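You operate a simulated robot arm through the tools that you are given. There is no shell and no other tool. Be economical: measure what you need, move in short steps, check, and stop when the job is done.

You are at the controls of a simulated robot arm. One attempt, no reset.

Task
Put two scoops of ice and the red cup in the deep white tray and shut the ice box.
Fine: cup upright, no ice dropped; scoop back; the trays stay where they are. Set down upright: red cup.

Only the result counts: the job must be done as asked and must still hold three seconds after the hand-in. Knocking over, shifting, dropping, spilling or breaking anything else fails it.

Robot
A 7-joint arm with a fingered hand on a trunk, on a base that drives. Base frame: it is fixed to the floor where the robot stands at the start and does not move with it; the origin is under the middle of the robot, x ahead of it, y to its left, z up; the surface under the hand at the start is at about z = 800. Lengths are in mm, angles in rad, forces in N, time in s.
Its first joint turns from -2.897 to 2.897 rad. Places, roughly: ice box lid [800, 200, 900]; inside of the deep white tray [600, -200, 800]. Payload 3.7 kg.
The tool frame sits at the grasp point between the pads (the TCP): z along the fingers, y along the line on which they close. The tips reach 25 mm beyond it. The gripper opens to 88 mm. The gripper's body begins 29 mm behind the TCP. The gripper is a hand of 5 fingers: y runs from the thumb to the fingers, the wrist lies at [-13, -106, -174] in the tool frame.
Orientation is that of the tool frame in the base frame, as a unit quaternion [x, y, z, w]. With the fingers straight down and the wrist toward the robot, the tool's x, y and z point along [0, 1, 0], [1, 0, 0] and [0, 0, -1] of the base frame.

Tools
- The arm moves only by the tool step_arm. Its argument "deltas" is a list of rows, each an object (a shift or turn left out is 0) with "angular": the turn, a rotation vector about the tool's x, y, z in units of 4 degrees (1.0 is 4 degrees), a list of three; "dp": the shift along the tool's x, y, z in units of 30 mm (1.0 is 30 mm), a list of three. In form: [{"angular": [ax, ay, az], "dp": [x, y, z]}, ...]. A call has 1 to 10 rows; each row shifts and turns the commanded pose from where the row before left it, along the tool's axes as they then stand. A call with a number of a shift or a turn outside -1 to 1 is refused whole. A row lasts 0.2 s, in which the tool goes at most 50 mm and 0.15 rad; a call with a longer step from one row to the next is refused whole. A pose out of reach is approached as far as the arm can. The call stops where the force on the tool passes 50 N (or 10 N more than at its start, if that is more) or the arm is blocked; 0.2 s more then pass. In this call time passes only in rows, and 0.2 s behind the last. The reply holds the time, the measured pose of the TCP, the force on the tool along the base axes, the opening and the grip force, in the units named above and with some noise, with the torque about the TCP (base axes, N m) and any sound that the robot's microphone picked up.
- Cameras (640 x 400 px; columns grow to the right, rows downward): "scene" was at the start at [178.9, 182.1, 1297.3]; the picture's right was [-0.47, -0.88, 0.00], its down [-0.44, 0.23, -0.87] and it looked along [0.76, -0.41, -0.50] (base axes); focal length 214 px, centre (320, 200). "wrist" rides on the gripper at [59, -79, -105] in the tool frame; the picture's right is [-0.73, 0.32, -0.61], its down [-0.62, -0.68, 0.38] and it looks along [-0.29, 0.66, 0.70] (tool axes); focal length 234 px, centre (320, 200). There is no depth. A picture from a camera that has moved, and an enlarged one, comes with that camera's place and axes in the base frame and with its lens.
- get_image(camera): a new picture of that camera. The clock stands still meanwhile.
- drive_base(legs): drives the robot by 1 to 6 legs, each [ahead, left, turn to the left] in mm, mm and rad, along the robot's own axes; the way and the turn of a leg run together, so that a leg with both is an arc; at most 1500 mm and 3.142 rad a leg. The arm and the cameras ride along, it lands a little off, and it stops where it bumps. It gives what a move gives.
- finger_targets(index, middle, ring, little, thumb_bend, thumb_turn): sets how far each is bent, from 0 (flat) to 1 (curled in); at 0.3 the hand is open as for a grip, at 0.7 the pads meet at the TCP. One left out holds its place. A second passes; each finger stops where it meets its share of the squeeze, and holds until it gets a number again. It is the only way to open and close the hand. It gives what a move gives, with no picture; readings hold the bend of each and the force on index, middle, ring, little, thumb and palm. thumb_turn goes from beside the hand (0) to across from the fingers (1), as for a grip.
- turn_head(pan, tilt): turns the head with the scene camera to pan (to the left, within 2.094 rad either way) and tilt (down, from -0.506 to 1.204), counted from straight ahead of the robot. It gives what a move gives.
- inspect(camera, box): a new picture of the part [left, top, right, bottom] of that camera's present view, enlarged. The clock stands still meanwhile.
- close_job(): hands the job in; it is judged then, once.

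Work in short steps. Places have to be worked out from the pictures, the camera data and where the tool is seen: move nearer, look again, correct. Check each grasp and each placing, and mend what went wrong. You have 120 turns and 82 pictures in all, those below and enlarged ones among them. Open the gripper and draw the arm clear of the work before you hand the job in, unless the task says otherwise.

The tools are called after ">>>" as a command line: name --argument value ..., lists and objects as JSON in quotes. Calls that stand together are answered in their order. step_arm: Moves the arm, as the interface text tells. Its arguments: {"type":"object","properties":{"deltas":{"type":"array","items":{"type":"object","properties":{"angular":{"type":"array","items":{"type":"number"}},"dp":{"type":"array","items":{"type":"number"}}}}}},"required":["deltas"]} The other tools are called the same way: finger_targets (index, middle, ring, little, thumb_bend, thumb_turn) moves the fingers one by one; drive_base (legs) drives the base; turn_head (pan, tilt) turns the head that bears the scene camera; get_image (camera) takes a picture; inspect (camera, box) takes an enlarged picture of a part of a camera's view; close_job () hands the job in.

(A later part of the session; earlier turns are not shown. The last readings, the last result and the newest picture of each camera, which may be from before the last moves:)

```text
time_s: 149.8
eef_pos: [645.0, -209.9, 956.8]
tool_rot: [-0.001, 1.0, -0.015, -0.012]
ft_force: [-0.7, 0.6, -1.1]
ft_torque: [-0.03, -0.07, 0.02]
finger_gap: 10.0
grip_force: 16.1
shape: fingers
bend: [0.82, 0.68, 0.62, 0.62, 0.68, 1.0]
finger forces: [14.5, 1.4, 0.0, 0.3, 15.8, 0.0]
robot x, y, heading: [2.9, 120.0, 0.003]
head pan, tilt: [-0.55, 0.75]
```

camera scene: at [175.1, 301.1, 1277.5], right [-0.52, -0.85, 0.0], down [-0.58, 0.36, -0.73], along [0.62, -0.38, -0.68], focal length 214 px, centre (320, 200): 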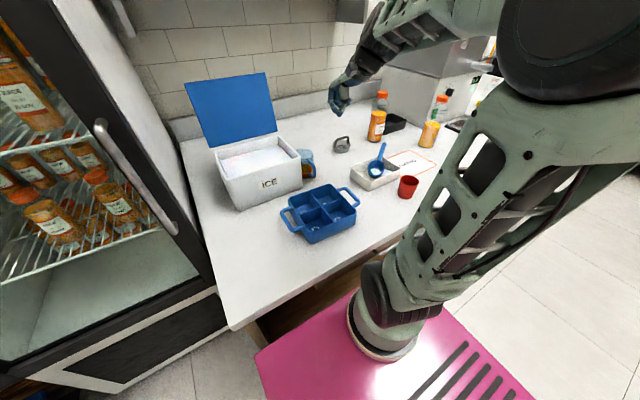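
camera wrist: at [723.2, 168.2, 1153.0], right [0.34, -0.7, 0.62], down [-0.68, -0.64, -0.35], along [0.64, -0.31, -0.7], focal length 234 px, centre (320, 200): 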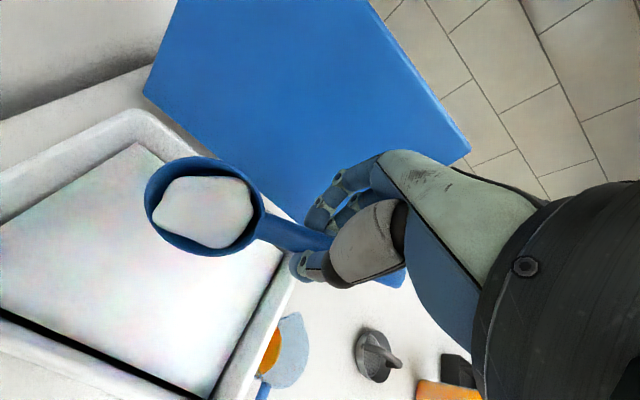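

The grip is intact. I lower to z≈907 and roll toward about 88°.

>>> step_arm --deltas '[{"dp": [0.1, 0.1, 0.8]}, {"dp": [0, 0, 0.85]}, {"angular": [1, 0, 0]}, {"angular": [1, 0, 0]}, {"angular": [1, 0, 0]}, {"angular": [1, 0, 0]}, {"angular": [1, 0, 0]}, {"angular": [1, 0, 0]}, {"angular": [1, 0, 0]}, {"angular": [1, 0, 0]}]'

>>> step_arm --deltas '[{"angular": [1, 0, 0]}, {"angular": [1, 0, 0]}, {"angular": [1, 0, 0]}, {"angular": [1, 0, 0]}, {"angular": [1, 0, 0]}, {"angular": [1, 0, 0]}, {"angular": [1, 0, 0]}, {"angular": [1, 0, 0]}, {"angular": [1, 0, 0]}, {"angular": [1, 0, 0]}]'

>>> step_arm --deltas '[{"angular": [1, 0, 0]}, {"angular": [1, 0, 0]}, {"angular": [1, 0, 0]}, {"angular": [1, 0, 0]}]'

>>> get_image --camera "wrist"

```text
time_s: 152.0
eef_pos: [641.1, -207.3, 908.2]
tool_rot: [-0.005, 0.956, -0.292, -0.01]
ft_force: [0.1, 0.2, -1.3]
ft_torque: [0.04, 0.01, -0.01]
finger_gap: 10.2
grip_force: 16.2
shape: fingers
bend: [0.82, 0.68, 0.62, 0.62, 0.68, 1.0]
finger forces: [14.8, 1.4, 0.0, 0.3, 15.6, 0.0]
robot x, y, heading: [3.9, 118.1, -0.005]
head pan, tilt: [-0.55, 0.75]
```

```text
time_s: 154.2
eef_pos: [641.2, -207.8, 907.6]
tool_rot: [-0.007, 0.799, -0.601, -0.008]
ft_force: [0.4, -1.0, -1.4]
ft_torque: [-0.04, -0.03, 0.0]
finger_gap: 10.0
grip_force: 16.0
shape: fingers
bend: [0.82, 0.68, 0.62, 0.62, 0.68, 1.0]
finger forces: [15.0, 1.3, 0.0, 0.3, 15.4, 0.1]
robot x, y, heading: [3.0, 122.6, 0.0]
head pan, tilt: [-0.55, 0.75]
```

```text
time_s: 155.2
eef_pos: [642.3, -209.1, 908.3]
tool_rot: [-0.009, 0.708, -0.706, -0.008]
ft_force: [-1.1, 0.9, 0.1]
ft_torque: [0.02, 0.0, 0.0]
finger_gap: 9.9
grip_force: 16.2
shape: fingers
bend: [0.82, 0.68, 0.62, 0.62, 0.69, 1.0]
finger forces: [15.1, 1.2, 0.1, 0.3, 15.3, 0.0]
robot x, y, heading: [4.6, 119.0, -0.0]
head pan, tilt: [-0.55, 0.75]
```

```text
6 pictures are left
camera wrist: at [583.2, -103.7, 987.8], right [0.72, 0.61, -0.34], down [0.64, -0.38, 0.67], along [0.28, -0.69, -0.67], focal length 234 px, centre (320, 200)
```

wrist: 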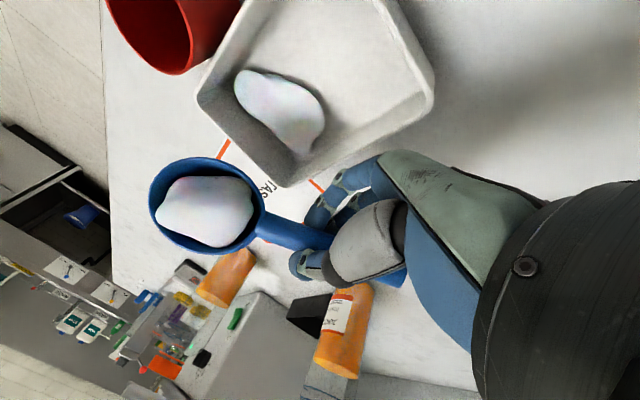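

The ice still clings at 90°, but the grip is steady this time. I roll a little further to release it.

>>> step_arm --deltas '[{"angular": [1, 0, 0]}, {"angular": [1, 0, 0]}, {"angular": [1, 0, 0]}, {"angular": [0.6, 0, 0]}, {"dp": [0, 0, 0]}, {"dp": [0, 0, 0]}]'

>>> get_image --camera "wrist"

```text
time_s: 156.6
eef_pos: [641.0, -208.7, 907.2]
tool_rot: [0.01, -0.614, 0.789, 0.007]
ft_force: [0.0, -0.2, -0.2]
ft_torque: [0.05, -0.01, -0.01]
finger_gap: 10.0
grip_force: 16.3
shape: fingers
bend: [0.82, 0.68, 0.62, 0.62, 0.69, 1.0]
finger forces: [14.9, 1.1, 0.0, 0.4, 15.5, 0.0]
robot x, y, heading: [5.6, 121.2, 0.002]
head pan, tilt: [-0.55, 0.75]
```

```text
5 pictures are left
camera wrist: at [582.6, -87.7, 959.2], right [0.71, 0.51, -0.48], down [0.64, -0.2, 0.74], along [0.28, -0.84, -0.47], focal length 234 px, centre (320, 200)
```

wrist: 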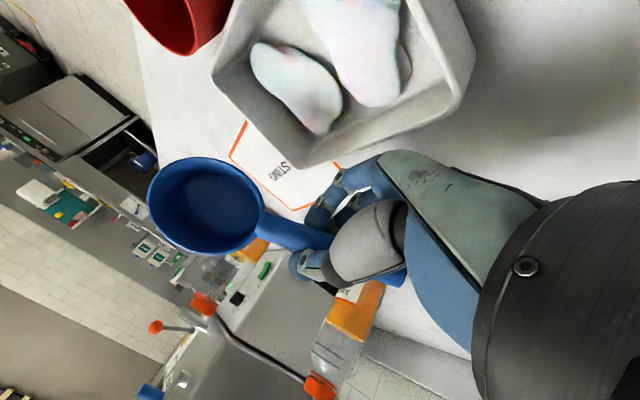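

Both scoops are in the tray. I unroll slowly in smaller batches and watch the grip.

>>> step_arm --deltas '[{"angular": [-0.5, 0, 0]}, {"angular": [-0.7, 0, 0]}, {"angular": [-0.8, 0, 0]}, {"angular": [-0.8, 0, 0]}, {"angular": [-0.8, 0, 0]}, {"angular": [-0.8, 0, 0]}]'

```text
time_s: 158.0
eef_pos: [641.2, -208.0, 908.0]
tool_rot: [-0.009, 0.728, -0.686, -0.007]
ft_force: [0.1, 0.3, -0.1]
ft_torque: [0.03, -0.04, 0.02]
finger_gap: 9.9
grip_force: 16.2
shape: fingers
bend: [0.82, 0.68, 0.62, 0.62, 0.69, 1.0]
finger forces: [14.7, 1.0, 0.1, 0.4, 15.6, 0.0]
robot x, y, heading: [9.1, 121.3, -0.003]
head pan, tilt: [-0.55, 0.75]
```

The grip is steady at 16 N. I continue to unroll, then rise.

>>> step_arm --deltas '[{"angular": [-1, 0, 0]}, {"angular": [-1, 0, 0]}, {"angular": [-1, 0, 0]}, {"angular": [-1, 0, 0]}, {"angular": [-1, 0, 0]}, {"angular": [-1, 0, 0]}, {"angular": [-1, 0, 0]}, {"angular": [-1, 0, 0]}, {"angular": [-1, 0, 0]}, {"angular": [-1, 0, 0]}]'

>>> step_arm --deltas '[{"angular": [-1, 0, 0]}, {"angular": [-1, 0, 0]}, {"angular": [-1, 0, 0]}, {"angular": [-1, 0, 0]}, {"angular": [-1, 0, 0]}, {"angular": [-1, 0, 0], "dp": [0, 0, -0.5]}, {"angular": [-1, 0, 0], "dp": [0, 0, -0.8]}, {"angular": [-1, 0, 0], "dp": [0, 0, -0.9]}, {"angular": [-1, 0, 0], "dp": [0, 0, -0.9]}, {"angular": [-1, 0, 0], "dp": [0, 0, -0.9]}]'

```text
time_s: 160.2
eef_pos: [640.6, -208.3, 908.0]
tool_rot: [-0.006, 0.919, -0.395, -0.01]
ft_force: [0.2, -0.3, 0.1]
ft_torque: [0.02, -0.01, 0.04]
finger_gap: 10.0
grip_force: 16.1
shape: fingers
bend: [0.82, 0.68, 0.62, 0.62, 0.69, 1.0]
finger forces: [14.5, 0.9, 0.1, 0.5, 15.2, 0.0]
robot x, y, heading: [5.9, 120.7, -0.002]
head pan, tilt: [-0.55, 0.75]
```

```text
time_s: 162.4
eef_pos: [643.5, -171.6, 1022.5]
tool_rot: [-0.002, 0.998, -0.058, -0.012]
ft_force: [-0.1, 0.5, -0.1]
ft_torque: [0.02, -0.01, 0.02]
finger_gap: 9.9
grip_force: 15.4
shape: fingers
bend: [0.82, 0.69, 0.62, 0.62, 0.69, 1.0]
finger forces: [14.5, 0.9, 0.1, 0.6, 15.4, 0.0]
robot x, y, heading: [4.1, 119.2, -0.003]
head pan, tilt: [-0.55, 0.75]
```

I finish levelling and carry the empty scoop left, back toward its place.

>>> step_arm --deltas '[{"angular": [-0.85, 0, 0]}, {"angular": [-0.8, 0, 0]}, {"dp": [0.14, 0.98, 0]}, {"dp": [0.14, 0.98, 0]}, {"dp": [0.14, 0.98, 0]}, {"dp": [0.14, 0.98, 0]}, {"dp": [0.14, 0.98, 0]}, {"dp": [0.14, 0.98, 0]}, {"dp": [0.14, 0.98, 0]}, {"dp": [0.14, 0.98, 0]}]'

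>>> step_arm --deltas '[{"dp": [0.14, 0.98, 0]}, {"dp": [0.14, 0.98, 0]}, {"dp": [0.14, 0.98, 0]}, {"dp": [0.14, 0.98, 0]}, {"dp": [0.14, 0.98, 0]}, {"dp": [0.14, 0.98, 0]}, {"angular": [0, 0, 1]}, {"angular": [0, 0, 1]}, {"angular": [0, 0, 1]}, {"angular": [0, 0, 0.8]}]'

>>> turn_head --pan -0.1 --tilt 0.7

```text
time_s: 164.6
eef_pos: [608.1, 61.5, 1021.7]
tool_rot: [-0.001, 1.0, -0.001, -0.013]
ft_force: [0.3, -0.7, 0.0]
ft_torque: [0.03, -0.05, 0.02]
finger_gap: 9.9
grip_force: 15.9
shape: fingers
bend: [0.82, 0.69, 0.62, 0.62, 0.69, 1.0]
finger forces: [14.5, 0.8, 0.0, 0.6, 15.4, 0.0]
robot x, y, heading: [11.5, 126.1, -0.004]
head pan, tilt: [-0.55, 0.75]
```

```text
time_s: 166.8
eef_pos: [583.9, 239.7, 1023.6]
tool_rot: [0.131, 0.991, -0.002, -0.012]
ft_force: [0.1, -0.4, -0.2]
ft_torque: [0.01, -0.03, -0.01]
finger_gap: 9.8
grip_force: 15.5
shape: fingers
bend: [0.82, 0.69, 0.62, 0.62, 0.69, 1.0]
finger forces: [14.6, 0.8, 0.1, 0.6, 15.4, 0.0]
robot x, y, heading: [6.6, 119.1, -0.003]
head pan, tilt: [-0.55, 0.75]
```

```text
time_s: 167.7
eef_pos: [582.4, 240.2, 1023.3]
tool_rot: [0.131, 0.991, -0.002, -0.012]
ft_force: [0.2, 0.7, 0.2]
ft_torque: [0.04, -0.05, 0.01]
finger_gap: 10.0
grip_force: 15.7
shape: fingers
bend: [0.82, 0.69, 0.62, 0.62, 0.69, 1.0]
finger forces: [14.6, 0.8, 0.1, 0.6, 15.4, 0.0]
robot x, y, heading: [3.7, 120.1, -0.004]
head pan, tilt: [-0.099, 0.7]
```

I move over the original scoop spot and descend to about 20 mm above the resting height, then check.

>>> step_arm --deltas '[{"dp": [0.39, 0.97, 0.3]}, {"dp": [0.39, 0.98, 0.5]}, {"dp": [0, 0, 0.9]}, {"dp": [0, 0, 0.9]}, {"dp": [0, 0, 0.9]}, {"dp": [0, 0, 0.9]}, {"dp": [0, 0, 0.7]}]'

>>> inspect --camera "scene" --box '[240, 140, 440, 300]'

```text
time_s: 169.3
eef_pos: [575.6, 302.6, 869.7]
tool_rot: [0.131, 0.991, -0.002, -0.011]
ft_force: [-0.6, 0.5, 0.5]
ft_torque: [-0.03, 0.07, 0.0]
finger_gap: 10.0
grip_force: 16.5
shape: fingers
bend: [0.82, 0.69, 0.62, 0.62, 0.69, 1.0]
finger forces: [15.5, 1.5, 0.0, 0.3, 15.8, 0.1]
robot x, y, heading: [4.6, 119.8, -0.002]
head pan, tilt: [-0.099, 0.7]
```

```text
2.50 times, centred on (340, 220) of scene
camera zoom: at [189.0, 335.9, 1281.8], right [-0.1, -0.99, 0.0], down [-0.64, 0.07, -0.76], along [0.76, -0.08, -0.64], focal length 536 px, centre (270, 150)
```

zoom: 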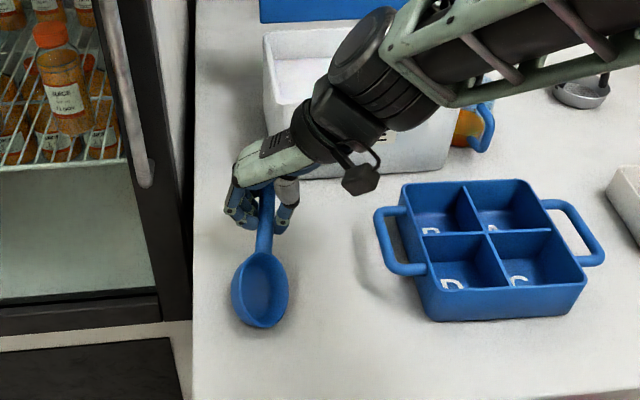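

Comparing with the original view, the scoop needs about a 9° yaw correction. I apply it and lower to the counter.

>>> step_arm --deltas '[{"angular": [0, 0, -1], "dp": [0, 0, -0.1]}, {"angular": [0, 0, -1.0]}, {"angular": [0, 0, -0.2], "dp": [0, 0, 0.3]}, {"dp": [0, 0, 0.2]}]'

```text
time_s: 170.3
eef_pos: [574.6, 302.7, 858.9]
tool_rot: [0.055, 0.998, 0.0, -0.011]
ft_force: [0.9, -0.1, 1.9]
ft_torque: [-0.02, 0.11, 0.0]
finger_gap: 9.5
grip_force: 17.4
shape: fingers
bend: [0.83, 0.69, 0.62, 0.61, 0.69, 1.0]
finger forces: [16.4, 2.1, 0.0, 0.8, 16.0, 0.2]
robot x, y, heading: [5.3, 121.3, 0.001]
head pan, tilt: [-0.099, 0.7]
```

The bowl is touching the counter. I lower a few more mm and release.

>>> step_arm --deltas '[{"dp": [0, 0, 0.12]}, {"dp": [0, 0, 0.1]}]'

>>> finger_targets --index 0.42 --middle 0.42 --ring 0.42 --little 0.42 --thumb_bend 0.42 --thumb_turn 0.98

>>> step_arm --deltas '[{"dp": [0, 0, -0.6]}, {"dp": [0, 0, -0.9]}, {"dp": [0, 0, -1]}, {"dp": [0, 0, -1]}, {"dp": [0, -0.5, -1]}, {"dp": [0, -1, -1]}, {"dp": [0, -1, -0.5]}, {"dp": [0, -1, 0]}, {"dp": [0, -1, 0]}, {"dp": [0, -1, 0]}]'

>>> get_image --camera "scene"

```text
time_s: 170.9
eef_pos: [574.2, 303.1, 850.9]
tool_rot: [0.055, 0.998, -0.001, -0.012]
ft_force: [0.3, 0.3, 2.9]
ft_torque: [-0.05, 0.16, 0.03]
finger_gap: 9.5
grip_force: 18.8
shape: fingers
bend: [0.83, 0.68, 0.62, 0.61, 0.69, 1.0]
finger forces: [17.1, 2.7, 0.0, 0.7, 16.6, 0.0]
robot x, y, heading: [4.5, 120.2, -0.005]
head pan, tilt: [-0.099, 0.7]
```

```text
time_s: 171.9
eef_pos: [574.0, 303.2, 851.3]
tool_rot: [0.055, 0.998, -0.001, -0.011]
ft_force: [-0.1, -0.8, 0.4]
ft_torque: [0.03, -0.03, 0.01]
finger_gap: 58.7
grip_force: 0.0
shape: fingers
bend: [0.42, 0.42, 0.42, 0.42, 0.42, 0.97]
finger forces: [0.0, 0.0, 0.0, 0.0, 0.1, 0.1]
robot x, y, heading: [6.9, 117.0, -0.002]
head pan, tilt: [-0.099, 0.7]
```

```text
time_s: 174.1
eef_pos: [561.3, 138.4, 1031.4]
tool_rot: [0.055, 0.998, -0.001, -0.013]
ft_force: [0.3, 1.2, -0.5]
ft_torque: [0.01, 0.0, 0.01]
finger_gap: 58.6
grip_force: 0.1
shape: fingers
bend: [0.42, 0.42, 0.42, 0.42, 0.42, 0.97]
finger forces: [0.0, 0.0, 0.0, 0.1, 0.1, 0.0]
robot x, y, heading: [7.8, 118.5, 0.0]
head pan, tilt: [-0.099, 0.7]
```

```text
3 pictures are left
camera scene: at [189.0, 336.0, 1281.8], right [-0.1, -0.99, 0.0], down [-0.64, 0.07, -0.76], along [0.76, -0.08, -0.64], focal length 214 px, centre (320, 200)
```

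scene: 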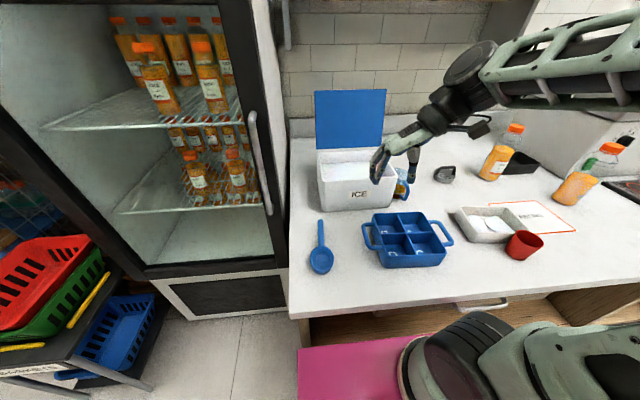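

The scoop is back almost exactly in place. Next I close the lid: drive slightly forward, pass the hand over the lid and pull it forward from behind.

>>> drive_base --legs '[[35, 0, 0]]'

>>> step_arm --deltas '[{"angular": [0, 0, -1], "dp": [0, 0.3, -1]}, {"angular": [0, 0, -0.6], "dp": [0, 0.3, -1]}, {"dp": [0, 0.5, -1]}, {"dp": [0, 0.5, -1]}, {"dp": [0, 0.5, -1]}, {"dp": [0, 0.5, -0.8]}, {"dp": [-1, 0, 0]}, {"dp": [-1, 0, 0]}, {"dp": [-1, 0, 0]}, {"dp": [-1, 0, 0]}]'

>>> step_arm --deltas '[{"dp": [-1, 0, 0]}, {"dp": [-1, 0, 0]}, {"dp": [-1, 0, 0]}, {"dp": [-1, 0, 0]}, {"dp": [-1, 0, 0]}, {"dp": [-1, 0, 0]}, {"dp": [-1, 0, 0]}]'

```text
time_s: 175.0
eef_pos: [595.3, 137.7, 1030.4]
tool_rot: [0.055, 0.998, -0.001, -0.011]
ft_force: [0.2, -0.3, 0.1]
ft_torque: [0.0, 0.02, -0.04]
finger_gap: 58.8
grip_force: 0.0
shape: fingers
bend: [0.42, 0.42, 0.42, 0.42, 0.42, 0.97]
finger forces: [0.1, 0.0, 0.0, 0.1, 0.0, 0.0]
robot x, y, heading: [39.4, 119.3, 0.002]
head pan, tilt: [-0.099, 0.7]
```

```text
time_s: 177.2
eef_pos: [720.0, 214.4, 1203.6]
tool_rot: [-0.001, 1.0, 0.0, -0.012]
ft_force: [-0.2, -0.4, 0.0]
ft_torque: [-0.01, 0.01, 0.01]
finger_gap: 58.7
grip_force: 0.0
shape: fingers
bend: [0.42, 0.42, 0.42, 0.42, 0.42, 0.97]
finger forces: [0.0, 0.1, 0.1, 0.1, 0.1, 0.0]
robot x, y, heading: [41.7, 123.4, -0.003]
head pan, tilt: [-0.099, 0.7]
```

```text
time_s: 178.8
eef_pos: [930.6, 216.6, 1197.3]
tool_rot: [-0.001, 1.0, 0.0, -0.011]
ft_force: [-0.4, -0.4, 0.2]
ft_torque: [-0.03, -0.04, 0.0]
finger_gap: 58.7
grip_force: 0.1
shape: fingers
bend: [0.42, 0.42, 0.42, 0.42, 0.42, 0.97]
finger forces: [0.0, 0.1, 0.1, 0.0, 0.1, 0.0]
robot x, y, heading: [39.5, 122.3, -0.006]
head pan, tilt: [-0.099, 0.7]
```

I go 30 mm further back so the fingers clear the lid's top edge, then lower behind it.

>>> step_arm --deltas '[{"dp": [-0.6, 0, 0]}, {"dp": [-0.6, 0, 0]}, {"dp": [0, 0, 0.8]}, {"dp": [0, 0, 0.8]}, {"dp": [0, 0, 0.8]}, {"dp": [0, 0, 0.7]}]'

```text
time_s: 180.2
eef_pos: [964.3, 216.7, 1102.5]
tool_rot: [-0.001, 1.0, 0.0, -0.012]
ft_force: [-0.3, -0.5, 0.4]
ft_torque: [0.04, -0.04, 0.03]
finger_gap: 58.8
grip_force: 0.1
shape: fingers
bend: [0.42, 0.42, 0.42, 0.42, 0.42, 0.97]
finger forces: [0.0, 0.1, 0.1, 0.0, 0.1, 0.1]
robot x, y, heading: [39.0, 120.1, 0.0]
head pan, tilt: [-0.099, 0.7]
```

Now I pull forward gently to tip the lid past vertical.

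>>> step_arm --deltas '[{"dp": [0.5, 0, 0]}, {"dp": [0.5, 0, 0]}, {"dp": [0.5, 0, 0]}, {"dp": [0.5, 0, 0]}, {"dp": [0.5, 0, 0]}, {"dp": [0.5, 0, 0]}, {"dp": [0.5, 0, 0]}]'

>>> step_arm --deltas '[{"dp": [0.5, 0, 0.1]}, {"dp": [0.6, 0, 0]}, {"dp": [0.6, 0, 0]}, {"dp": [0.6, 0, -0.5]}, {"dp": [0.8, 0, -0.5]}]'

```text
time_s: 181.8
eef_pos: [860.8, 216.5, 1106.0]
tool_rot: [-0.001, 1.0, 0.0, -0.012]
ft_force: [-0.2, 0.0, 0.6]
ft_torque: [-0.01, 0.02, 0.01]
finger_gap: 59.0
grip_force: 0.0
shape: fingers
bend: [0.42, 0.42, 0.42, 0.42, 0.42, 0.97]
finger forces: [0.0, 0.1, 0.0, 0.1, 0.0, 0.1]
robot x, y, heading: [41.0, 118.5, -0.002]
head pan, tilt: [-0.099, 0.7]
```

```text
time_s: 183.0
eef_pos: [766.1, 215.7, 1133.7]
tool_rot: [-0.001, 1.0, -0.001, -0.012]
ft_force: [-0.9, -1.0, -0.4]
ft_torque: [0.03, 0.05, -0.01]
finger_gap: 58.8
grip_force: 0.1
shape: fingers
bend: [0.42, 0.42, 0.42, 0.42, 0.42, 0.97]
finger forces: [0.0, 0.0, 0.0, 0.0, 0.0, 0.1]
robot x, y, heading: [37.6, 116.9, -0.002]
head pan, tilt: [-0.099, 0.7]
```

The lid should now be shut. I back the base off, move over the tray area and take one overview with the wrist camera to check everything.

>>> drive_base --legs '[[-35, 0, 0]]'

>>> step_arm --deltas '[{"dp": [0, -1, 0]}, {"dp": [0, -1, 0]}, {"dp": [0, -1, 0]}, {"dp": [0, -1, 0]}, {"dp": [0, -1, 0]}, {"dp": [0, -1, 0]}, {"dp": [0, -1, 0]}, {"dp": [0, -1, 0]}, {"dp": [0, -1, 0]}, {"dp": [0, -1, 0]}]'

>>> step_arm --deltas '[{"dp": [0.4, -0.8, 0.5]}, {"dp": [0.4, -0.8, 0.5]}, {"dp": [0.4, -0.8, 0.5]}, {"dp": [0.3, -0.8, 0.5]}, {"dp": [0, -0.8, 0.6]}, {"dp": [0, -0.7, 0.6]}]'

>>> get_image --camera "wrist"

```text
time_s: 183.8
eef_pos: [731.0, 216.2, 1134.3]
tool_rot: [0.0, 1.0, 0.0, -0.011]
ft_force: [1.2, 0.3, -1.5]
ft_torque: [-0.02, -0.02, -0.02]
finger_gap: 58.9
grip_force: 0.0
shape: fingers
bend: [0.42, 0.42, 0.42, 0.42, 0.42, 0.97]
finger forces: [0.0, 0.1, 0.0, 0.0, 0.0, 0.0]
robot x, y, heading: [6.8, 119.6, -0.003]
head pan, tilt: [-0.099, 0.7]
```

```text
time_s: 186.0
eef_pos: [732.0, -82.6, 1133.8]
tool_rot: [-0.001, 1.0, 0.0, -0.011]
ft_force: [-0.5, 0.2, 0.7]
ft_torque: [0.0, 0.0, 0.04]
finger_gap: 58.8
grip_force: 0.0
shape: fingers
bend: [0.42, 0.42, 0.42, 0.42, 0.42, 0.97]
finger forces: [0.1, 0.0, 0.0, 0.0, 0.1, 0.1]
robot x, y, heading: [3.8, 119.2, -0.004]
head pan, tilt: [-0.099, 0.7]
```

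```text
time_s: 187.4
eef_pos: [684.9, -224.2, 1039.4]
tool_rot: [-0.001, 1.0, 0.0, -0.011]
ft_force: [0.0, -0.5, -0.1]
ft_torque: [-0.04, 0.04, -0.02]
finger_gap: 58.6
grip_force: 0.0
shape: fingers
bend: [0.42, 0.42, 0.42, 0.42, 0.42, 0.97]
finger forces: [0.0, 0.0, 0.1, 0.0, 0.1, 0.0]
robot x, y, heading: [7.4, 118.8, -0.002]
head pan, tilt: [-0.099, 0.7]
```

```text
2 pictures are left
camera wrist: at [627.4, -303.2, 1145.3], right [0.74, 0.32, 0.59], down [0.62, -0.68, -0.4], along [0.27, 0.66, -0.7], focal length 234 px, centre (320, 200)
```

wrist: 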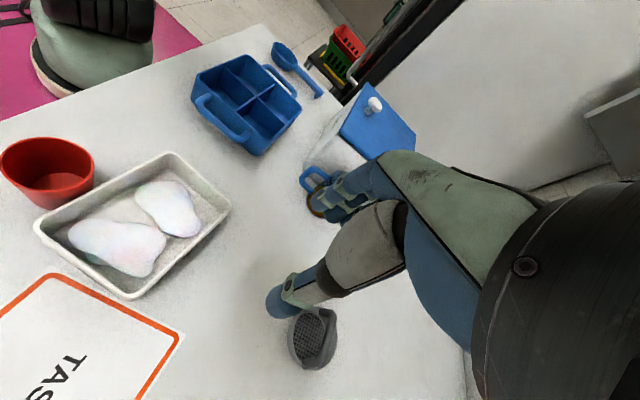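

The lid is shut and both ice lumps are in the tray, which sits about 33 mm too near the robot and slightly rotated. I'll turn the hand so the four fingers line up along y, dip them inside and push the far wall to return the tray.

>>> finger_targets --index 0.62 --middle 0.62 --ring 0.62 --little 0.62 --thumb_bend 0.55

>>> step_arm --deltas '[{"angular": [0, 0, 1]}, {"angular": [0, 0, 1]}, {"angular": [0, 0, 1]}, {"angular": [0, 0, 1]}, {"angular": [0, 0, 1]}, {"angular": [0, 0, 1]}, {"angular": [0, 0, 1]}, {"angular": [0, 0, 1]}, {"angular": [0, 0, 1]}, {"angular": [0, 0, 1]}]'

>>> step_arm --deltas '[{"angular": [0, 0, 1]}, {"angular": [0, 0, 1]}, {"angular": [0, 0, 1]}, {"angular": [0, 0, 1]}, {"angular": [0, 0, 1]}, {"angular": [0, 0, 1]}, {"angular": [0, 0, 1]}, {"angular": [0, 0, 1]}, {"angular": [0, 0, 1]}, {"angular": [0, 0, 1]}]'

>>> step_arm --deltas '[{"angular": [0, 0, 1]}, {"angular": [0, 0, 1]}, {"angular": [0, 0, 0.5]}, {"dp": [0.37, -0.9, 0.5]}, {"dp": [0.37, -0.9, 0.8]}, {"dp": [0.37, -0.9, 0.8]}, {"dp": [0.37, -0.9, 0.8]}, {"dp": [0, 0, 0.9]}]'

```text
time_s: 188.4
eef_pos: [685.4, -224.7, 1039.8]
tool_rot: [-0.001, 1.0, 0.0, -0.012]
ft_force: [-0.5, 0.5, -0.6]
ft_torque: [0.03, -0.01, 0.0]
finger_gap: 23.7
grip_force: 0.1
shape: fingers
bend: [0.62, 0.62, 0.62, 0.62, 0.55, 0.99]
finger forces: [0.0, 0.1, 0.1, 0.0, 0.0, 0.0]
robot x, y, heading: [4.2, 122.0, -0.004]
head pan, tilt: [-0.099, 0.7]
```

```text
time_s: 190.6
eef_pos: [685.3, -225.7, 1039.3]
tool_rot: [0.342, 0.94, -0.005, -0.011]
ft_force: [-0.7, 0.3, 0.2]
ft_torque: [0.04, -0.01, 0.02]
finger_gap: 23.3
grip_force: 0.1
shape: fingers
bend: [0.62, 0.62, 0.62, 0.62, 0.55, 0.99]
finger forces: [0.1, 0.0, 0.0, 0.1, 0.0, 0.0]
robot x, y, heading: [4.9, 117.9, -0.002]
head pan, tilt: [-0.099, 0.7]
```

```text
time_s: 192.8
eef_pos: [683.8, -225.2, 1040.1]
tool_rot: [0.643, 0.766, -0.008, -0.008]
ft_force: [0.2, -0.2, -0.1]
ft_torque: [0.02, 0.0, 0.01]
finger_gap: 23.5
grip_force: 0.1
shape: fingers
bend: [0.62, 0.62, 0.62, 0.62, 0.55, 0.99]
finger forces: [0.0, 0.0, 0.1, 0.0, 0.0, 0.0]
robot x, y, heading: [2.0, 121.8, -0.005]
head pan, tilt: [-0.099, 0.7]
```

```text
time_s: 194.6
eef_pos: [572.3, -180.9, 929.2]
tool_rot: [0.706, 0.708, -0.008, -0.008]
ft_force: [-0.8, 0.6, -1.0]
ft_torque: [0.0, -0.03, 0.03]
finger_gap: 23.2
grip_force: 0.1
shape: fingers
bend: [0.62, 0.62, 0.62, 0.62, 0.55, 0.99]
finger forces: [0.0, 0.1, 0.0, 0.0, 0.0, 0.0]
robot x, y, heading: [6.9, 117.3, 0.001]
head pan, tilt: [-0.099, 0.7]
```

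The hand is above the tray interior. I descend carefully, watching for contact with the ice.

>>> step_arm --deltas '[{"dp": [0, 0, 0.9]}, {"dp": [0, 0, 0.7]}, {"dp": [0, 0, 0.4]}, {"dp": [0, 0, 0.4]}, {"dp": [0, 0, 0.4]}]'

```text
time_s: 195.8
eef_pos: [571.8, -180.4, 845.5]
tool_rot: [0.706, 0.708, -0.008, -0.008]
ft_force: [1.0, 0.4, -0.1]
ft_torque: [0.0, -0.01, 0.02]
finger_gap: 23.4
grip_force: 0.1
shape: fingers
bend: [0.62, 0.62, 0.62, 0.62, 0.55, 0.99]
finger forces: [0.0, 0.0, 0.2, 0.1, 0.2, 0.0]
robot x, y, heading: [6.3, 119.4, -0.003]
head pan, tilt: [-0.099, 0.7]
```

No contact with the ice. I advance toward the far wall in small steps to find contact.

>>> step_arm --deltas '[{"dp": [0, 0.25, 0.1]}, {"dp": [0, 0.2, 0]}]'

>>> step_arm --deltas '[{"dp": [0, 0.2, 0]}]'

>>> step_arm --deltas '[{"dp": [0, 0.2, 0]}]'

>>> step_arm --deltas '[{"dp": [0, 0.2, 0]}]'

```text
time_s: 196.4
eef_pos: [585.0, -180.8, 840.9]
tool_rot: [0.707, 0.708, -0.009, -0.008]
ft_force: [-0.2, -0.2, 0.7]
ft_torque: [-0.01, -0.02, -0.01]
finger_gap: 23.5
grip_force: 0.5
shape: fingers
bend: [0.62, 0.62, 0.62, 0.62, 0.55, 0.99]
finger forces: [0.0, 1.2, 0.0, 0.1, 0.0, 0.0]
robot x, y, heading: [4.2, 118.7, -0.002]
head pan, tilt: [-0.099, 0.7]
```

```text
time_s: 196.8
eef_pos: [591.1, -179.9, 840.4]
tool_rot: [0.706, 0.708, -0.008, -0.009]
ft_force: [-0.4, -0.4, 0.9]
ft_torque: [0.01, 0.03, -0.04]
finger_gap: 23.2
grip_force: 0.2
shape: fingers
bend: [0.62, 0.62, 0.62, 0.62, 0.55, 0.99]
finger forces: [0.0, 0.9, 0.0, 0.0, 0.0, 0.0]
robot x, y, heading: [5.1, 117.5, 0.001]
head pan, tilt: [-0.099, 0.7]
```

```text
time_s: 197.2
eef_pos: [595.8, -180.9, 841.2]
tool_rot: [0.706, 0.708, -0.01, -0.008]
ft_force: [0.6, 0.6, 1.1]
ft_torque: [0.0, -0.01, -0.02]
finger_gap: 23.3
grip_force: 0.1
shape: fingers
bend: [0.62, 0.62, 0.62, 0.62, 0.55, 0.99]
finger forces: [0.0, 0.9, 0.0, 0.0, 0.1, 0.0]
robot x, y, heading: [6.4, 119.0, -0.0]
head pan, tilt: [-0.099, 0.7]
```

```text
time_s: 197.6
eef_pos: [604.1, -181.1, 841.1]
tool_rot: [0.707, 0.708, -0.008, -0.008]
ft_force: [-1.1, -0.6, 0.6]
ft_torque: [0.03, -0.02, -0.01]
finger_gap: 23.0
grip_force: 0.8
shape: fingers
bend: [0.62, 0.62, 0.62, 0.62, 0.55, 0.99]
finger forces: [0.0, 1.3, 0.1, 0.1, 0.0, 0.0]
robot x, y, heading: [7.3, 121.2, -0.001]
head pan, tilt: [-0.099, 0.7]
```

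Readings suggest the tray is light and moving with the fingers. I push to TCP x≈622, which restores the ~33 mm, then back off and rise.

>>> step_arm --deltas '[{"dp": [0, 0.2, 0]}, {"dp": [0, 0.2, 0]}, {"dp": [0, 0.2, 0]}]'

>>> step_arm --deltas '[{"dp": [0, -0.4, 0]}, {"dp": [0, -0.4, -0.3]}, {"dp": [0, 0, -0.9]}, {"dp": [0, -0.5, -1]}, {"dp": [0, -1, -1]}, {"dp": [0, -1, -1]}, {"dp": [0, -1, 0]}]'

>>> get_image --camera "wrist"

```text
time_s: 198.4
eef_pos: [621.3, -180.1, 841.6]
tool_rot: [0.706, 0.708, -0.007, -0.008]
ft_force: [-0.8, -0.8, 2.7]
ft_torque: [0.0, -0.02, -0.03]
finger_gap: 23.6
grip_force: 0.9
shape: fingers
bend: [0.62, 0.63, 0.62, 0.62, 0.55, 0.99]
finger forces: [0.1, 2.4, 0.0, 0.1, 0.0, 0.1]
robot x, y, heading: [5.5, 118.0, -0.001]
head pan, tilt: [-0.099, 0.7]
```

```text
time_s: 200.0
eef_pos: [495.2, -181.2, 970.5]
tool_rot: [0.706, 0.708, -0.008, -0.009]
ft_force: [0.4, -0.1, -0.5]
ft_torque: [-0.01, 0.0, 0.03]
finger_gap: 23.4
grip_force: 0.0
shape: fingers
bend: [0.62, 0.62, 0.62, 0.62, 0.55, 0.99]
finger forces: [0.0, 0.0, 0.0, 0.0, 0.0, 0.0]
robot x, y, heading: [2.4, 120.2, -0.002]
head pan, tilt: [-0.099, 0.7]
```

```text
1 pictures are left
camera wrist: at [418.3, -122.0, 1077.1], right [0.34, -0.72, 0.6], down [-0.69, -0.63, -0.37], along [0.64, -0.29, -0.71], focal length 234 px, centre (320, 200)
```

wrist: 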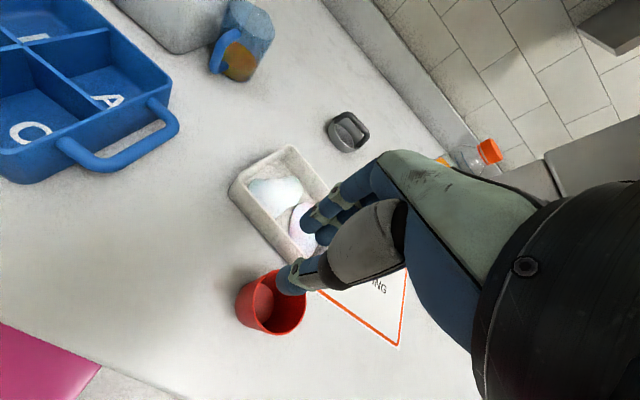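

The tray's centre is back, though rotated by roughly 10°, which I'll fix after moving the cup. The red cup is at about (482, −215); I open the hand and lower it around the cup's upper part.

>>> finger_targets --index 0.3 --middle 0.3 --ring 0.3 --little 0.3 --thumb_bend 0.3

>>> step_arm --deltas '[{"dp": [-0.5, -0.2, 0]}, {"dp": [-0.53, -0.23, 0]}, {"dp": [0, 0, 0.9]}, {"dp": [0, 0, 0.9]}, {"dp": [0, 0, 0.9]}, {"dp": [0, 0, 0.5]}, {"dp": [0, 0, 0.38]}]'

>>> finger_targets --index 0.46 --middle 0.46 --thumb_bend 0.46

```text
time_s: 201.0
eef_pos: [496.0, -182.2, 971.0]
tool_rot: [0.706, 0.708, -0.009, -0.008]
ft_force: [-0.2, -0.3, -0.5]
ft_torque: [-0.01, -0.04, 0.01]
finger_gap: 85.1
grip_force: 0.0
shape: fingers
bend: [0.3, 0.3, 0.3, 0.3, 0.3, 0.96]
finger forces: [0.0, 0.0, 0.1, 0.0, 0.1, 0.0]
robot x, y, heading: [5.8, 122.9, -0.003]
head pan, tilt: [-0.099, 0.7]
```

```text
time_s: 202.6
eef_pos: [480.7, -213.0, 862.8]
tool_rot: [0.707, 0.707, -0.008, -0.007]
ft_force: [0.8, 0.3, 0.6]
ft_torque: [-0.02, -0.02, -0.03]
finger_gap: 84.3
grip_force: 0.1
shape: fingers
bend: [0.3, 0.3, 0.3, 0.3, 0.3, 0.96]
finger forces: [0.1, 0.0, 0.1, 0.1, 0.0, 0.0]
robot x, y, heading: [8.3, 118.0, 0.001]
head pan, tilt: [-0.099, 0.7]
```

```text
time_s: 203.6
eef_pos: [480.6, -211.8, 862.6]
tool_rot: [0.705, 0.709, -0.009, -0.009]
ft_force: [-0.4, 0.5, -1.3]
ft_torque: [-0.05, -0.02, 0.03]
finger_gap: 51.6
grip_force: 0.5
shape: fingers
bend: [0.46, 0.45, 0.3, 0.3, 0.45, 0.97]
finger forces: [0.1, 0.3, 0.0, 0.1, 0.4, 0.1]
robot x, y, heading: [4.1, 121.2, 0.0]
head pan, tilt: [-0.099, 0.7]
```

Middle finger and thumb touch the cup at a gap of about 52 mm. I close further for a secure hold and test-lift.

>>> finger_targets --index 0.56 --middle 0.56 --ring 0.5 --thumb_bend 0.56

>>> step_arm --deltas '[{"dp": [0, 0, -0.3]}, {"dp": [0, 0, -0.5]}, {"dp": [0, 0, -0.5]}]'

```text
time_s: 204.6
eef_pos: [480.4, -212.1, 863.1]
tool_rot: [0.706, 0.708, -0.009, -0.008]
ft_force: [0.7, 0.4, 1.8]
ft_torque: [-0.01, -0.06, 0.0]
finger_gap: 44.2
grip_force: 8.9
shape: fingers
bend: [0.5, 0.5, 0.5, 0.3, 0.49, 0.98]
finger forces: [4.2, 4.3, 0.0, 0.0, 7.8, 0.0]
robot x, y, heading: [2.5, 121.5, -0.004]
head pan, tilt: [-0.099, 0.7]
```

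```text
time_s: 205.4
eef_pos: [480.9, -212.6, 901.3]
tool_rot: [0.707, 0.707, -0.008, -0.009]
ft_force: [0.3, 0.0, -0.5]
ft_torque: [0.01, 0.02, -0.01]
finger_gap: 44.2
grip_force: 8.0
shape: fingers
bend: [0.51, 0.5, 0.5, 0.3, 0.49, 0.98]
finger forces: [4.2, 4.2, 0.0, 0.0, 8.0, 0.1]
robot x, y, heading: [5.7, 120.4, -0.002]
head pan, tilt: [-0.099, 0.7]
```

The grip is balanced (index 4 N, middle 4 N, thumb 8 N). I raise clear of the rim, move over the free half of the tray and lower gently.

>>> step_arm --deltas '[{"dp": [0, 0, -0.7]}, {"dp": [0, 0, -0.7]}, {"dp": [0.3, 0.8, 0]}, {"dp": [0.3, 0.8, 0]}, {"dp": [0.3, 0.8, 0]}, {"dp": [0.3, 0.8, 0]}, {"dp": [0.33, 0.8, 0]}, {"dp": [0, 0.17, 0.4]}, {"dp": [0, 0, 0.6]}]'

>>> step_arm --deltas '[{"dp": [0, 0, 0.4]}, {"dp": [0, 0, 0.3]}, {"dp": [0, 0, 0.2]}]'

```text
time_s: 207.4
eef_pos: [606.9, -165.6, 909.9]
tool_rot: [0.706, 0.708, -0.009, -0.008]
ft_force: [0.7, 0.6, -0.5]
ft_torque: [0.02, 0.02, 0.0]
finger_gap: 43.8
grip_force: 8.3
shape: fingers
bend: [0.51, 0.5, 0.5, 0.3, 0.49, 0.98]
finger forces: [4.1, 4.0, 0.1, 0.0, 7.6, 0.0]
robot x, y, heading: [5.3, 120.9, -0.001]
head pan, tilt: [-0.099, 0.7]
```

```text
time_s: 208.2
eef_pos: [603.5, -165.8, 884.5]
tool_rot: [0.706, 0.708, -0.008, -0.008]
ft_force: [0.4, 0.2, -0.7]
ft_torque: [0.0, -0.02, -0.02]
finger_gap: 44.0
grip_force: 7.9
shape: fingers
bend: [0.51, 0.5, 0.5, 0.3, 0.49, 0.98]
finger forces: [4.0, 4.1, 0.0, 0.0, 7.8, 0.0]
robot x, y, heading: [2.9, 121.4, 0.001]
head pan, tilt: [-0.099, 0.7]
```

No contact yet, with the cup base at about z 821. I continue in small steps.

>>> step_arm --deltas '[{"dp": [0, 0, 0.15]}, {"dp": [0, 0, 0.15]}]'

>>> step_arm --deltas '[{"dp": [0, 0, 0.1]}, {"dp": [0, 0, 0.08]}]'

```text
time_s: 208.8
eef_pos: [605.4, -165.0, 874.8]
tool_rot: [0.706, 0.708, -0.01, -0.009]
ft_force: [-1.1, -0.7, -0.6]
ft_torque: [-0.01, -0.01, -0.01]
finger_gap: 43.9
grip_force: 8.0
shape: fingers
bend: [0.51, 0.5, 0.5, 0.3, 0.49, 0.98]
finger forces: [4.0, 4.1, 0.0, 0.0, 7.7, 0.1]
robot x, y, heading: [6.2, 121.6, -0.002]
head pan, tilt: [-0.099, 0.7]
```

```text
time_s: 209.4
eef_pos: [606.4, -166.3, 868.4]
tool_rot: [0.706, 0.708, -0.008, -0.008]
ft_force: [0.0, 1.0, -0.3]
ft_torque: [-0.01, -0.02, 0.03]
finger_gap: 43.9
grip_force: 7.6
shape: fingers
bend: [0.51, 0.5, 0.5, 0.3, 0.49, 0.98]
finger forces: [4.0, 4.1, 0.0, 0.1, 7.7, 0.1]
robot x, y, heading: [7.2, 124.9, -0.002]
head pan, tilt: [-0.099, 0.7]
```

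>>> step_arm --deltas '[{"dp": [0, 0, 0.08]}, {"dp": [0, 0, 0.05]}]'

```text
time_s: 210.0
eef_pos: [605.3, -166.6, 866.2]
tool_rot: [0.706, 0.708, -0.007, -0.008]
ft_force: [-2.3, 1.5, 10.9]
ft_torque: [0.01, -0.07, 0.0]
finger_gap: 43.8
grip_force: 8.0
shape: fingers
bend: [0.51, 0.51, 0.5, 0.3, 0.49, 0.98]
finger forces: [3.2, 3.8, 0.0, 0.0, 9.9, 0.0]
robot x, y, heading: [3.1, 120.0, -0.004]
head pan, tilt: [-0.099, 0.7]
```

The cup is firmly on the tray floor (10.9 N), so the ice doesn't obstruct it. I release and rise, then go to square up the tray by pushing its near-right end.

>>> step_arm --deltas '[{"dp": [0, 0, -0.05]}]'

>>> finger_targets --index 0.32 --middle 0.32 --ring 0.3 --little 0.3 --thumb_bend 0.32

>>> step_arm --deltas '[{"dp": [0, 0, -0.5]}, {"dp": [0, 0, -0.8]}, {"dp": [0, 0, -1]}, {"dp": [0, 0, -1]}, {"dp": [-0.5, -1, 0]}, {"dp": [-0.5, -1, 0]}, {"dp": [-0.5, -1, 0]}, {"dp": [-0.5, -1, 0]}, {"dp": [-0.3, -0.3, 0]}]'

>>> finger_targets --index 0.62 --middle 0.62 --ring 0.62 --little 0.62 --thumb_bend 0.55

```text
time_s: 210.4
eef_pos: [604.8, -165.9, 866.9]
tool_rot: [0.707, 0.707, -0.008, -0.009]
ft_force: [-0.9, 0.1, 2.4]
ft_torque: [0.03, -0.03, 0.0]
finger_gap: 43.5
grip_force: 8.3
shape: fingers
bend: [0.51, 0.51, 0.5, 0.3, 0.5, 0.98]
finger forces: [3.8, 3.9, 0.0, 0.1, 7.9, 0.1]
robot x, y, heading: [6.7, 119.9, 0.006]
head pan, tilt: [-0.099, 0.7]
```

```text
time_s: 211.4
eef_pos: [605.9, -165.9, 867.3]
tool_rot: [0.707, 0.708, -0.009, -0.009]
ft_force: [0.1, 0.0, -0.6]
ft_torque: [0.01, 0.0, -0.03]
finger_gap: 75.1
grip_force: 3.5
shape: fingers
bend: [0.32, 0.34, 0.35, 0.3, 0.37, 0.97]
finger forces: [0.1, 1.2, 2.9, 0.0, 3.7, 0.1]
robot x, y, heading: [3.7, 120.9, 0.004]
head pan, tilt: [-0.099, 0.7]
```

```text
time_s: 213.4
eef_pos: [477.6, -235.3, 968.6]
tool_rot: [0.706, 0.708, -0.009, -0.008]
ft_force: [-0.7, -0.4, -0.3]
ft_torque: [0.02, 0.01, 0.0]
finger_gap: 80.7
grip_force: 0.0
shape: fingers
bend: [0.32, 0.32, 0.3, 0.3, 0.32, 0.96]
finger forces: [0.0, 0.0, 0.1, 0.1, 0.0, 0.0]
robot x, y, heading: [6.5, 120.8, 0.002]
head pan, tilt: [-0.099, 0.7]
```

```text
time_s: 214.4
eef_pos: [477.2, -236.1, 969.8]
tool_rot: [0.706, 0.708, -0.008, -0.008]
ft_force: [0.6, -0.8, -0.3]
ft_torque: [-0.01, 0.0, -0.01]
finger_gap: 23.4
grip_force: 0.1
shape: fingers
bend: [0.62, 0.62, 0.62, 0.62, 0.55, 0.99]
finger forces: [0.0, 0.0, 0.0, 0.0, 0.0, 0.0]
robot x, y, heading: [5.4, 114.1, -0.002]
head pan, tilt: [-0.099, 0.7]
```

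The fingers just touched both tray walls while opening, which confirms the tray interior is centred at x≈606. Now I descend in front of its right end and nudge it to square it up.

>>> step_arm --deltas '[{"dp": [0, 0, 1]}, {"dp": [0, 0, 1]}, {"dp": [0, 0, 1]}, {"dp": [0, 0, 0.8]}, {"dp": [0, 0, 0.4]}, {"dp": [0, 0.3, 0]}, {"dp": [0, 0.3, 0]}]'

>>> step_arm --deltas '[{"dp": [0, 0.2, 0]}, {"dp": [0, 0.2, 0]}]'

>>> step_arm --deltas '[{"dp": [0, 0.2, 0]}, {"dp": [0, 0.1, 0]}]'

```text
time_s: 216.0
eef_pos: [493.0, -234.7, 841.8]
tool_rot: [0.707, 0.707, -0.009, -0.009]
ft_force: [0.0, 0.5, 0.6]
ft_torque: [-0.01, 0.05, 0.01]
finger_gap: 23.4
grip_force: 0.0
shape: fingers
bend: [0.62, 0.62, 0.62, 0.62, 0.55, 0.99]
finger forces: [0.0, 0.0, 0.0, 0.0, 0.0, 0.1]
robot x, y, heading: [4.8, 119.1, 0.002]
head pan, tilt: [-0.099, 0.7]
```

```text
time_s: 216.6
eef_pos: [503.9, -233.5, 841.8]
tool_rot: [0.707, 0.707, -0.008, -0.008]
ft_force: [-0.8, -0.5, 0.7]
ft_torque: [0.02, -0.03, -0.01]
finger_gap: 23.5
grip_force: 0.8
shape: fingers
bend: [0.62, 0.62, 0.62, 0.62, 0.55, 0.99]
finger forces: [0.0, 1.5, 0.0, 0.1, 0.0, 0.0]
robot x, y, heading: [5.0, 118.7, 0.003]
head pan, tilt: [-0.099, 0.7]
```

```text
time_s: 217.2
eef_pos: [515.6, -234.1, 841.6]
tool_rot: [0.707, 0.707, -0.009, -0.008]
ft_force: [-0.8, 1.0, 0.0]
ft_torque: [0.02, -0.05, -0.01]
finger_gap: 23.5
grip_force: 0.5
shape: fingers
bend: [0.62, 0.62, 0.62, 0.62, 0.55, 0.99]
finger forces: [0.0, 0.8, 0.0, 0.0, 0.0, 0.0]
robot x, y, heading: [1.4, 117.8, -0.003]
head pan, tilt: [-0.099, 0.7]
```

Contact began near 502 as predicted. I push 4 mm more, back off and rise.

>>> step_arm --deltas '[{"dp": [0, 0.15, 0]}]'

>>> step_arm --deltas '[{"dp": [0, -0.5, 0]}, {"dp": [0, -0.5, 0]}, {"dp": [0, 0, -1]}, {"dp": [0, 0, -1]}, {"dp": [0, 0, -1]}, {"dp": [0, 0, -1]}, {"dp": [0, 0, -1]}, {"dp": [0, 0, -1]}, {"dp": [0, 0, -1]}]'

```text
time_s: 217.6
eef_pos: [518.1, -234.7, 841.6]
tool_rot: [0.706, 0.708, -0.008, -0.008]
ft_force: [-1.6, -0.7, 1.2]
ft_torque: [-0.04, -0.07, -0.02]
finger_gap: 23.6
grip_force: 0.8
shape: fingers
bend: [0.62, 0.62, 0.62, 0.62, 0.55, 0.99]
finger forces: [0.0, 1.2, 0.1, 0.0, 0.1, 0.1]
robot x, y, heading: [2.9, 119.5, -0.004]
head pan, tilt: [-0.099, 0.7]
```

```text
time_s: 219.6
eef_pos: [494.3, -235.8, 1053.2]
tool_rot: [0.707, 0.707, -0.009, -0.009]
ft_force: [0.2, 0.1, -0.8]
ft_torque: [0.01, -0.02, 0.02]
finger_gap: 23.4
grip_force: 0.0
shape: fingers
bend: [0.62, 0.62, 0.62, 0.62, 0.55, 0.99]
finger forces: [0.0, 0.0, 0.1, 0.1, 0.1, 0.1]
robot x, y, heading: [3.5, 120.8, -0.006]
head pan, tilt: [-0.099, 0.7]
```

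The tray is squared as far as contact tells. Now for the blue measuring cup, at about (764, 9) with its rim at z≈892 and belonging ~57 mm further right: I curl ring and little away, turn the hand and move above its right wall to pinch it.

>>> finger_targets --index 0.42 --middle 0.42 --ring 1.0 --little 1.0 --thumb_bend 0.42

>>> step_arm --deltas '[{"angular": [0, 0, -1], "dp": [0.4, 0.5, 0]}, {"angular": [0, 0, -1], "dp": [0.4, 0.6, 0]}, {"angular": [0, 0, -1], "dp": [0.4, 0.6, 0]}, {"angular": [0, 0, -1], "dp": [0.4, 0.6, 0]}, {"angular": [0, 0, -1]}, {"angular": [0, 0, -1]}, {"angular": [0, 0, -1]}, {"angular": [0, 0, -1]}, {"angular": [0, 0, -1]}, {"angular": [0, 0, -1]}]'

>>> step_arm --deltas '[{"angular": [0, 0, -1]}, {"angular": [0, 0, -1]}, {"angular": [0, 0, -1]}, {"angular": [0, 0, -1]}, {"angular": [0, 0, -1]}, {"angular": [0, 0, -1]}, {"angular": [0, 0, -1]}, {"angular": [0, 0, -1]}, {"angular": [0, 0, -1]}, {"angular": [0, 0, -1]}]'

>>> step_arm --deltas '[{"angular": [0, 0, -1]}, {"angular": [0, 0, -1]}, {"angular": [0, 0, -0.5]}]'

```text
time_s: 220.6
eef_pos: [493.9, -235.7, 1051.5]
tool_rot: [0.706, 0.708, -0.009, -0.008]
ft_force: [0.2, -0.2, 0.0]
ft_torque: [0.0, -0.01, 0.0]
finger_gap: 58.7
grip_force: 0.0
shape: fingers
bend: [0.42, 0.42, 1.0, 1.0, 0.42, 0.97]
finger forces: [0.0, 0.0, 0.1, 0.0, 0.1, 0.1]
robot x, y, heading: [5.3, 118.4, -0.003]
head pan, tilt: [-0.099, 0.7]
```

```text
time_s: 222.8
eef_pos: [556.3, -179.9, 1051.7]
tool_rot: [0.421, 0.907, -0.005, -0.01]
ft_force: [-0.4, 0.3, 0.1]
ft_torque: [-0.05, 0.0, -0.03]
finger_gap: 58.8
grip_force: 0.0
shape: fingers
bend: [0.42, 0.42, 1.0, 1.0, 0.42, 0.97]
finger forces: [0.1, 0.0, 0.0, 0.1, 0.0, 0.0]
robot x, y, heading: [5.2, 119.0, 0.0]
head pan, tilt: [-0.099, 0.7]
```

```text
time_s: 225.0
eef_pos: [557.3, -179.6, 1051.0]
tool_rot: [0.087, 0.996, 0.0, -0.011]
ft_force: [-0.5, -0.1, 0.6]
ft_torque: [-0.01, -0.03, -0.01]
finger_gap: 58.6
grip_force: 0.1
shape: fingers
bend: [0.42, 0.42, 1.0, 1.0, 0.42, 0.97]
finger forces: [0.1, 0.0, 0.0, 0.1, 0.1, 0.1]
robot x, y, heading: [3.9, 120.5, -0.003]
head pan, tilt: [-0.099, 0.7]
```

```text
time_s: 225.8
eef_pos: [556.6, -179.0, 1049.6]
tool_rot: [-0.001, 1.0, 0.0, -0.013]
ft_force: [-0.3, 0.2, 0.4]
ft_torque: [-0.02, 0.0, 0.01]
finger_gap: 58.9
grip_force: 0.2
shape: fingers
bend: [0.42, 0.42, 1.0, 1.0, 0.42, 0.97]
finger forces: [0.0, 0.0, 0.0, 0.0, 0.0, 0.1]
robot x, y, heading: [2.9, 117.7, 0.005]
head pan, tilt: [-0.099, 0.7]
```

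>>> step_arm --deltas '[{"dp": [-0.985, 0.72, 0.1]}, {"dp": [-0.985, 0.72, 0.1]}, {"dp": [-0.985, 0.72, 0.1]}, {"dp": [-0.985, 0.72, 0.2]}, {"dp": [-0.985, 0.72, 0.2]}, {"dp": [-0.985, 0.72, 0.4]}, {"dp": [-0.985, 0.72, 0.4]}]'

>>> get_image --camera "wrist"

```text
time_s: 227.4
eef_pos: [764.8, -29.2, 999.8]
tool_rot: [0.0, 1.0, 0.0, -0.012]
ft_force: [-0.1, -0.4, 0.0]
ft_torque: [-0.01, 0.0, 0.01]
finger_gap: 58.6
grip_force: 0.2
shape: fingers
bend: [0.42, 0.42, 1.0, 1.0, 0.42, 0.97]
finger forces: [0.1, 0.0, 0.0, 0.0, 0.0, 0.0]
robot x, y, heading: [5.1, 117.4, 0.0]
head pan, tilt: [-0.099, 0.7]
```

```text
0 pictures are left
camera wrist: at [707.4, -108.6, 1105.7], right [0.74, 0.32, 0.59], down [0.61, -0.68, -0.4], along [0.27, 0.66, -0.7], focal length 234 px, centre (320, 200)
```

wrist: 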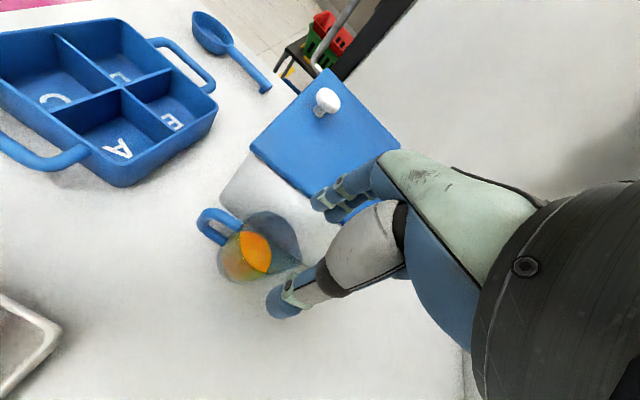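

The cup's rim centre is at about (761, 6), so its right wall lies between thumb and fingers. The tray's far corner reads (669, −119), close to the original. I descend to pinch the cup wall.

>>> step_arm --deltas '[{"dp": [0.1, 0.05, 0.9]}, {"dp": [0, 0, 0.9]}, {"dp": [0, 0, 0.8]}, {"dp": [0, 0, 0.6]}, {"dp": [0, 0, 0.5]}]'

>>> finger_targets --index 0.6 --middle 0.6 --thumb_bend 0.6

```text
time_s: 228.6
eef_pos: [756.3, -27.6, 889.1]
tool_rot: [-0.001, 1.0, 0.0, -0.012]
ft_force: [-0.3, 0.2, -1.0]
ft_torque: [0.02, -0.01, 0.02]
finger_gap: 58.9
grip_force: 0.1
shape: fingers
bend: [0.42, 0.42, 1.0, 1.0, 0.42, 0.97]
finger forces: [0.1, 0.1, 0.0, 0.1, 0.0, 0.0]
robot x, y, heading: [5.1, 118.3, -0.003]
head pan, tilt: [-0.099, 0.7]
```

```text
time_s: 229.6
eef_pos: [756.4, -26.5, 889.8]
tool_rot: [0.0, 1.0, 0.0, -0.012]
ft_force: [-0.1, -0.4, -1.0]
ft_torque: [-0.01, -0.01, 0.0]
finger_gap: 19.8
grip_force: 0.1
shape: fingers
bend: [0.6, 0.6, 1.0, 1.0, 0.6, 0.99]
finger forces: [0.0, 0.0, 0.0, 0.0, 0.0, 0.1]
robot x, y, heading: [1.1, 124.9, -0.003]
head pan, tilt: [-0.099, 0.7]
```

It entered cleanly. I close onto the wall.

>>> finger_targets --index 0.72 --middle 0.72 --thumb_bend 0.72

```text
time_s: 230.6
eef_pos: [757.4, -26.8, 889.0]
tool_rot: [-0.001, 1.0, 0.0, -0.013]
ft_force: [-1.4, 0.3, -0.4]
ft_torque: [0.0, -0.04, 0.0]
finger_gap: 0.0
grip_force: 3.3
shape: fingers
bend: [0.71, 0.71, 1.0, 1.0, 0.69, 1.0]
finger forces: [2.3, 1.1, 0.0, 0.0, 3.6, 0.0]
robot x, y, heading: [4.1, 123.3, -0.003]
head pan, tilt: [-0.099, 0.7]
```

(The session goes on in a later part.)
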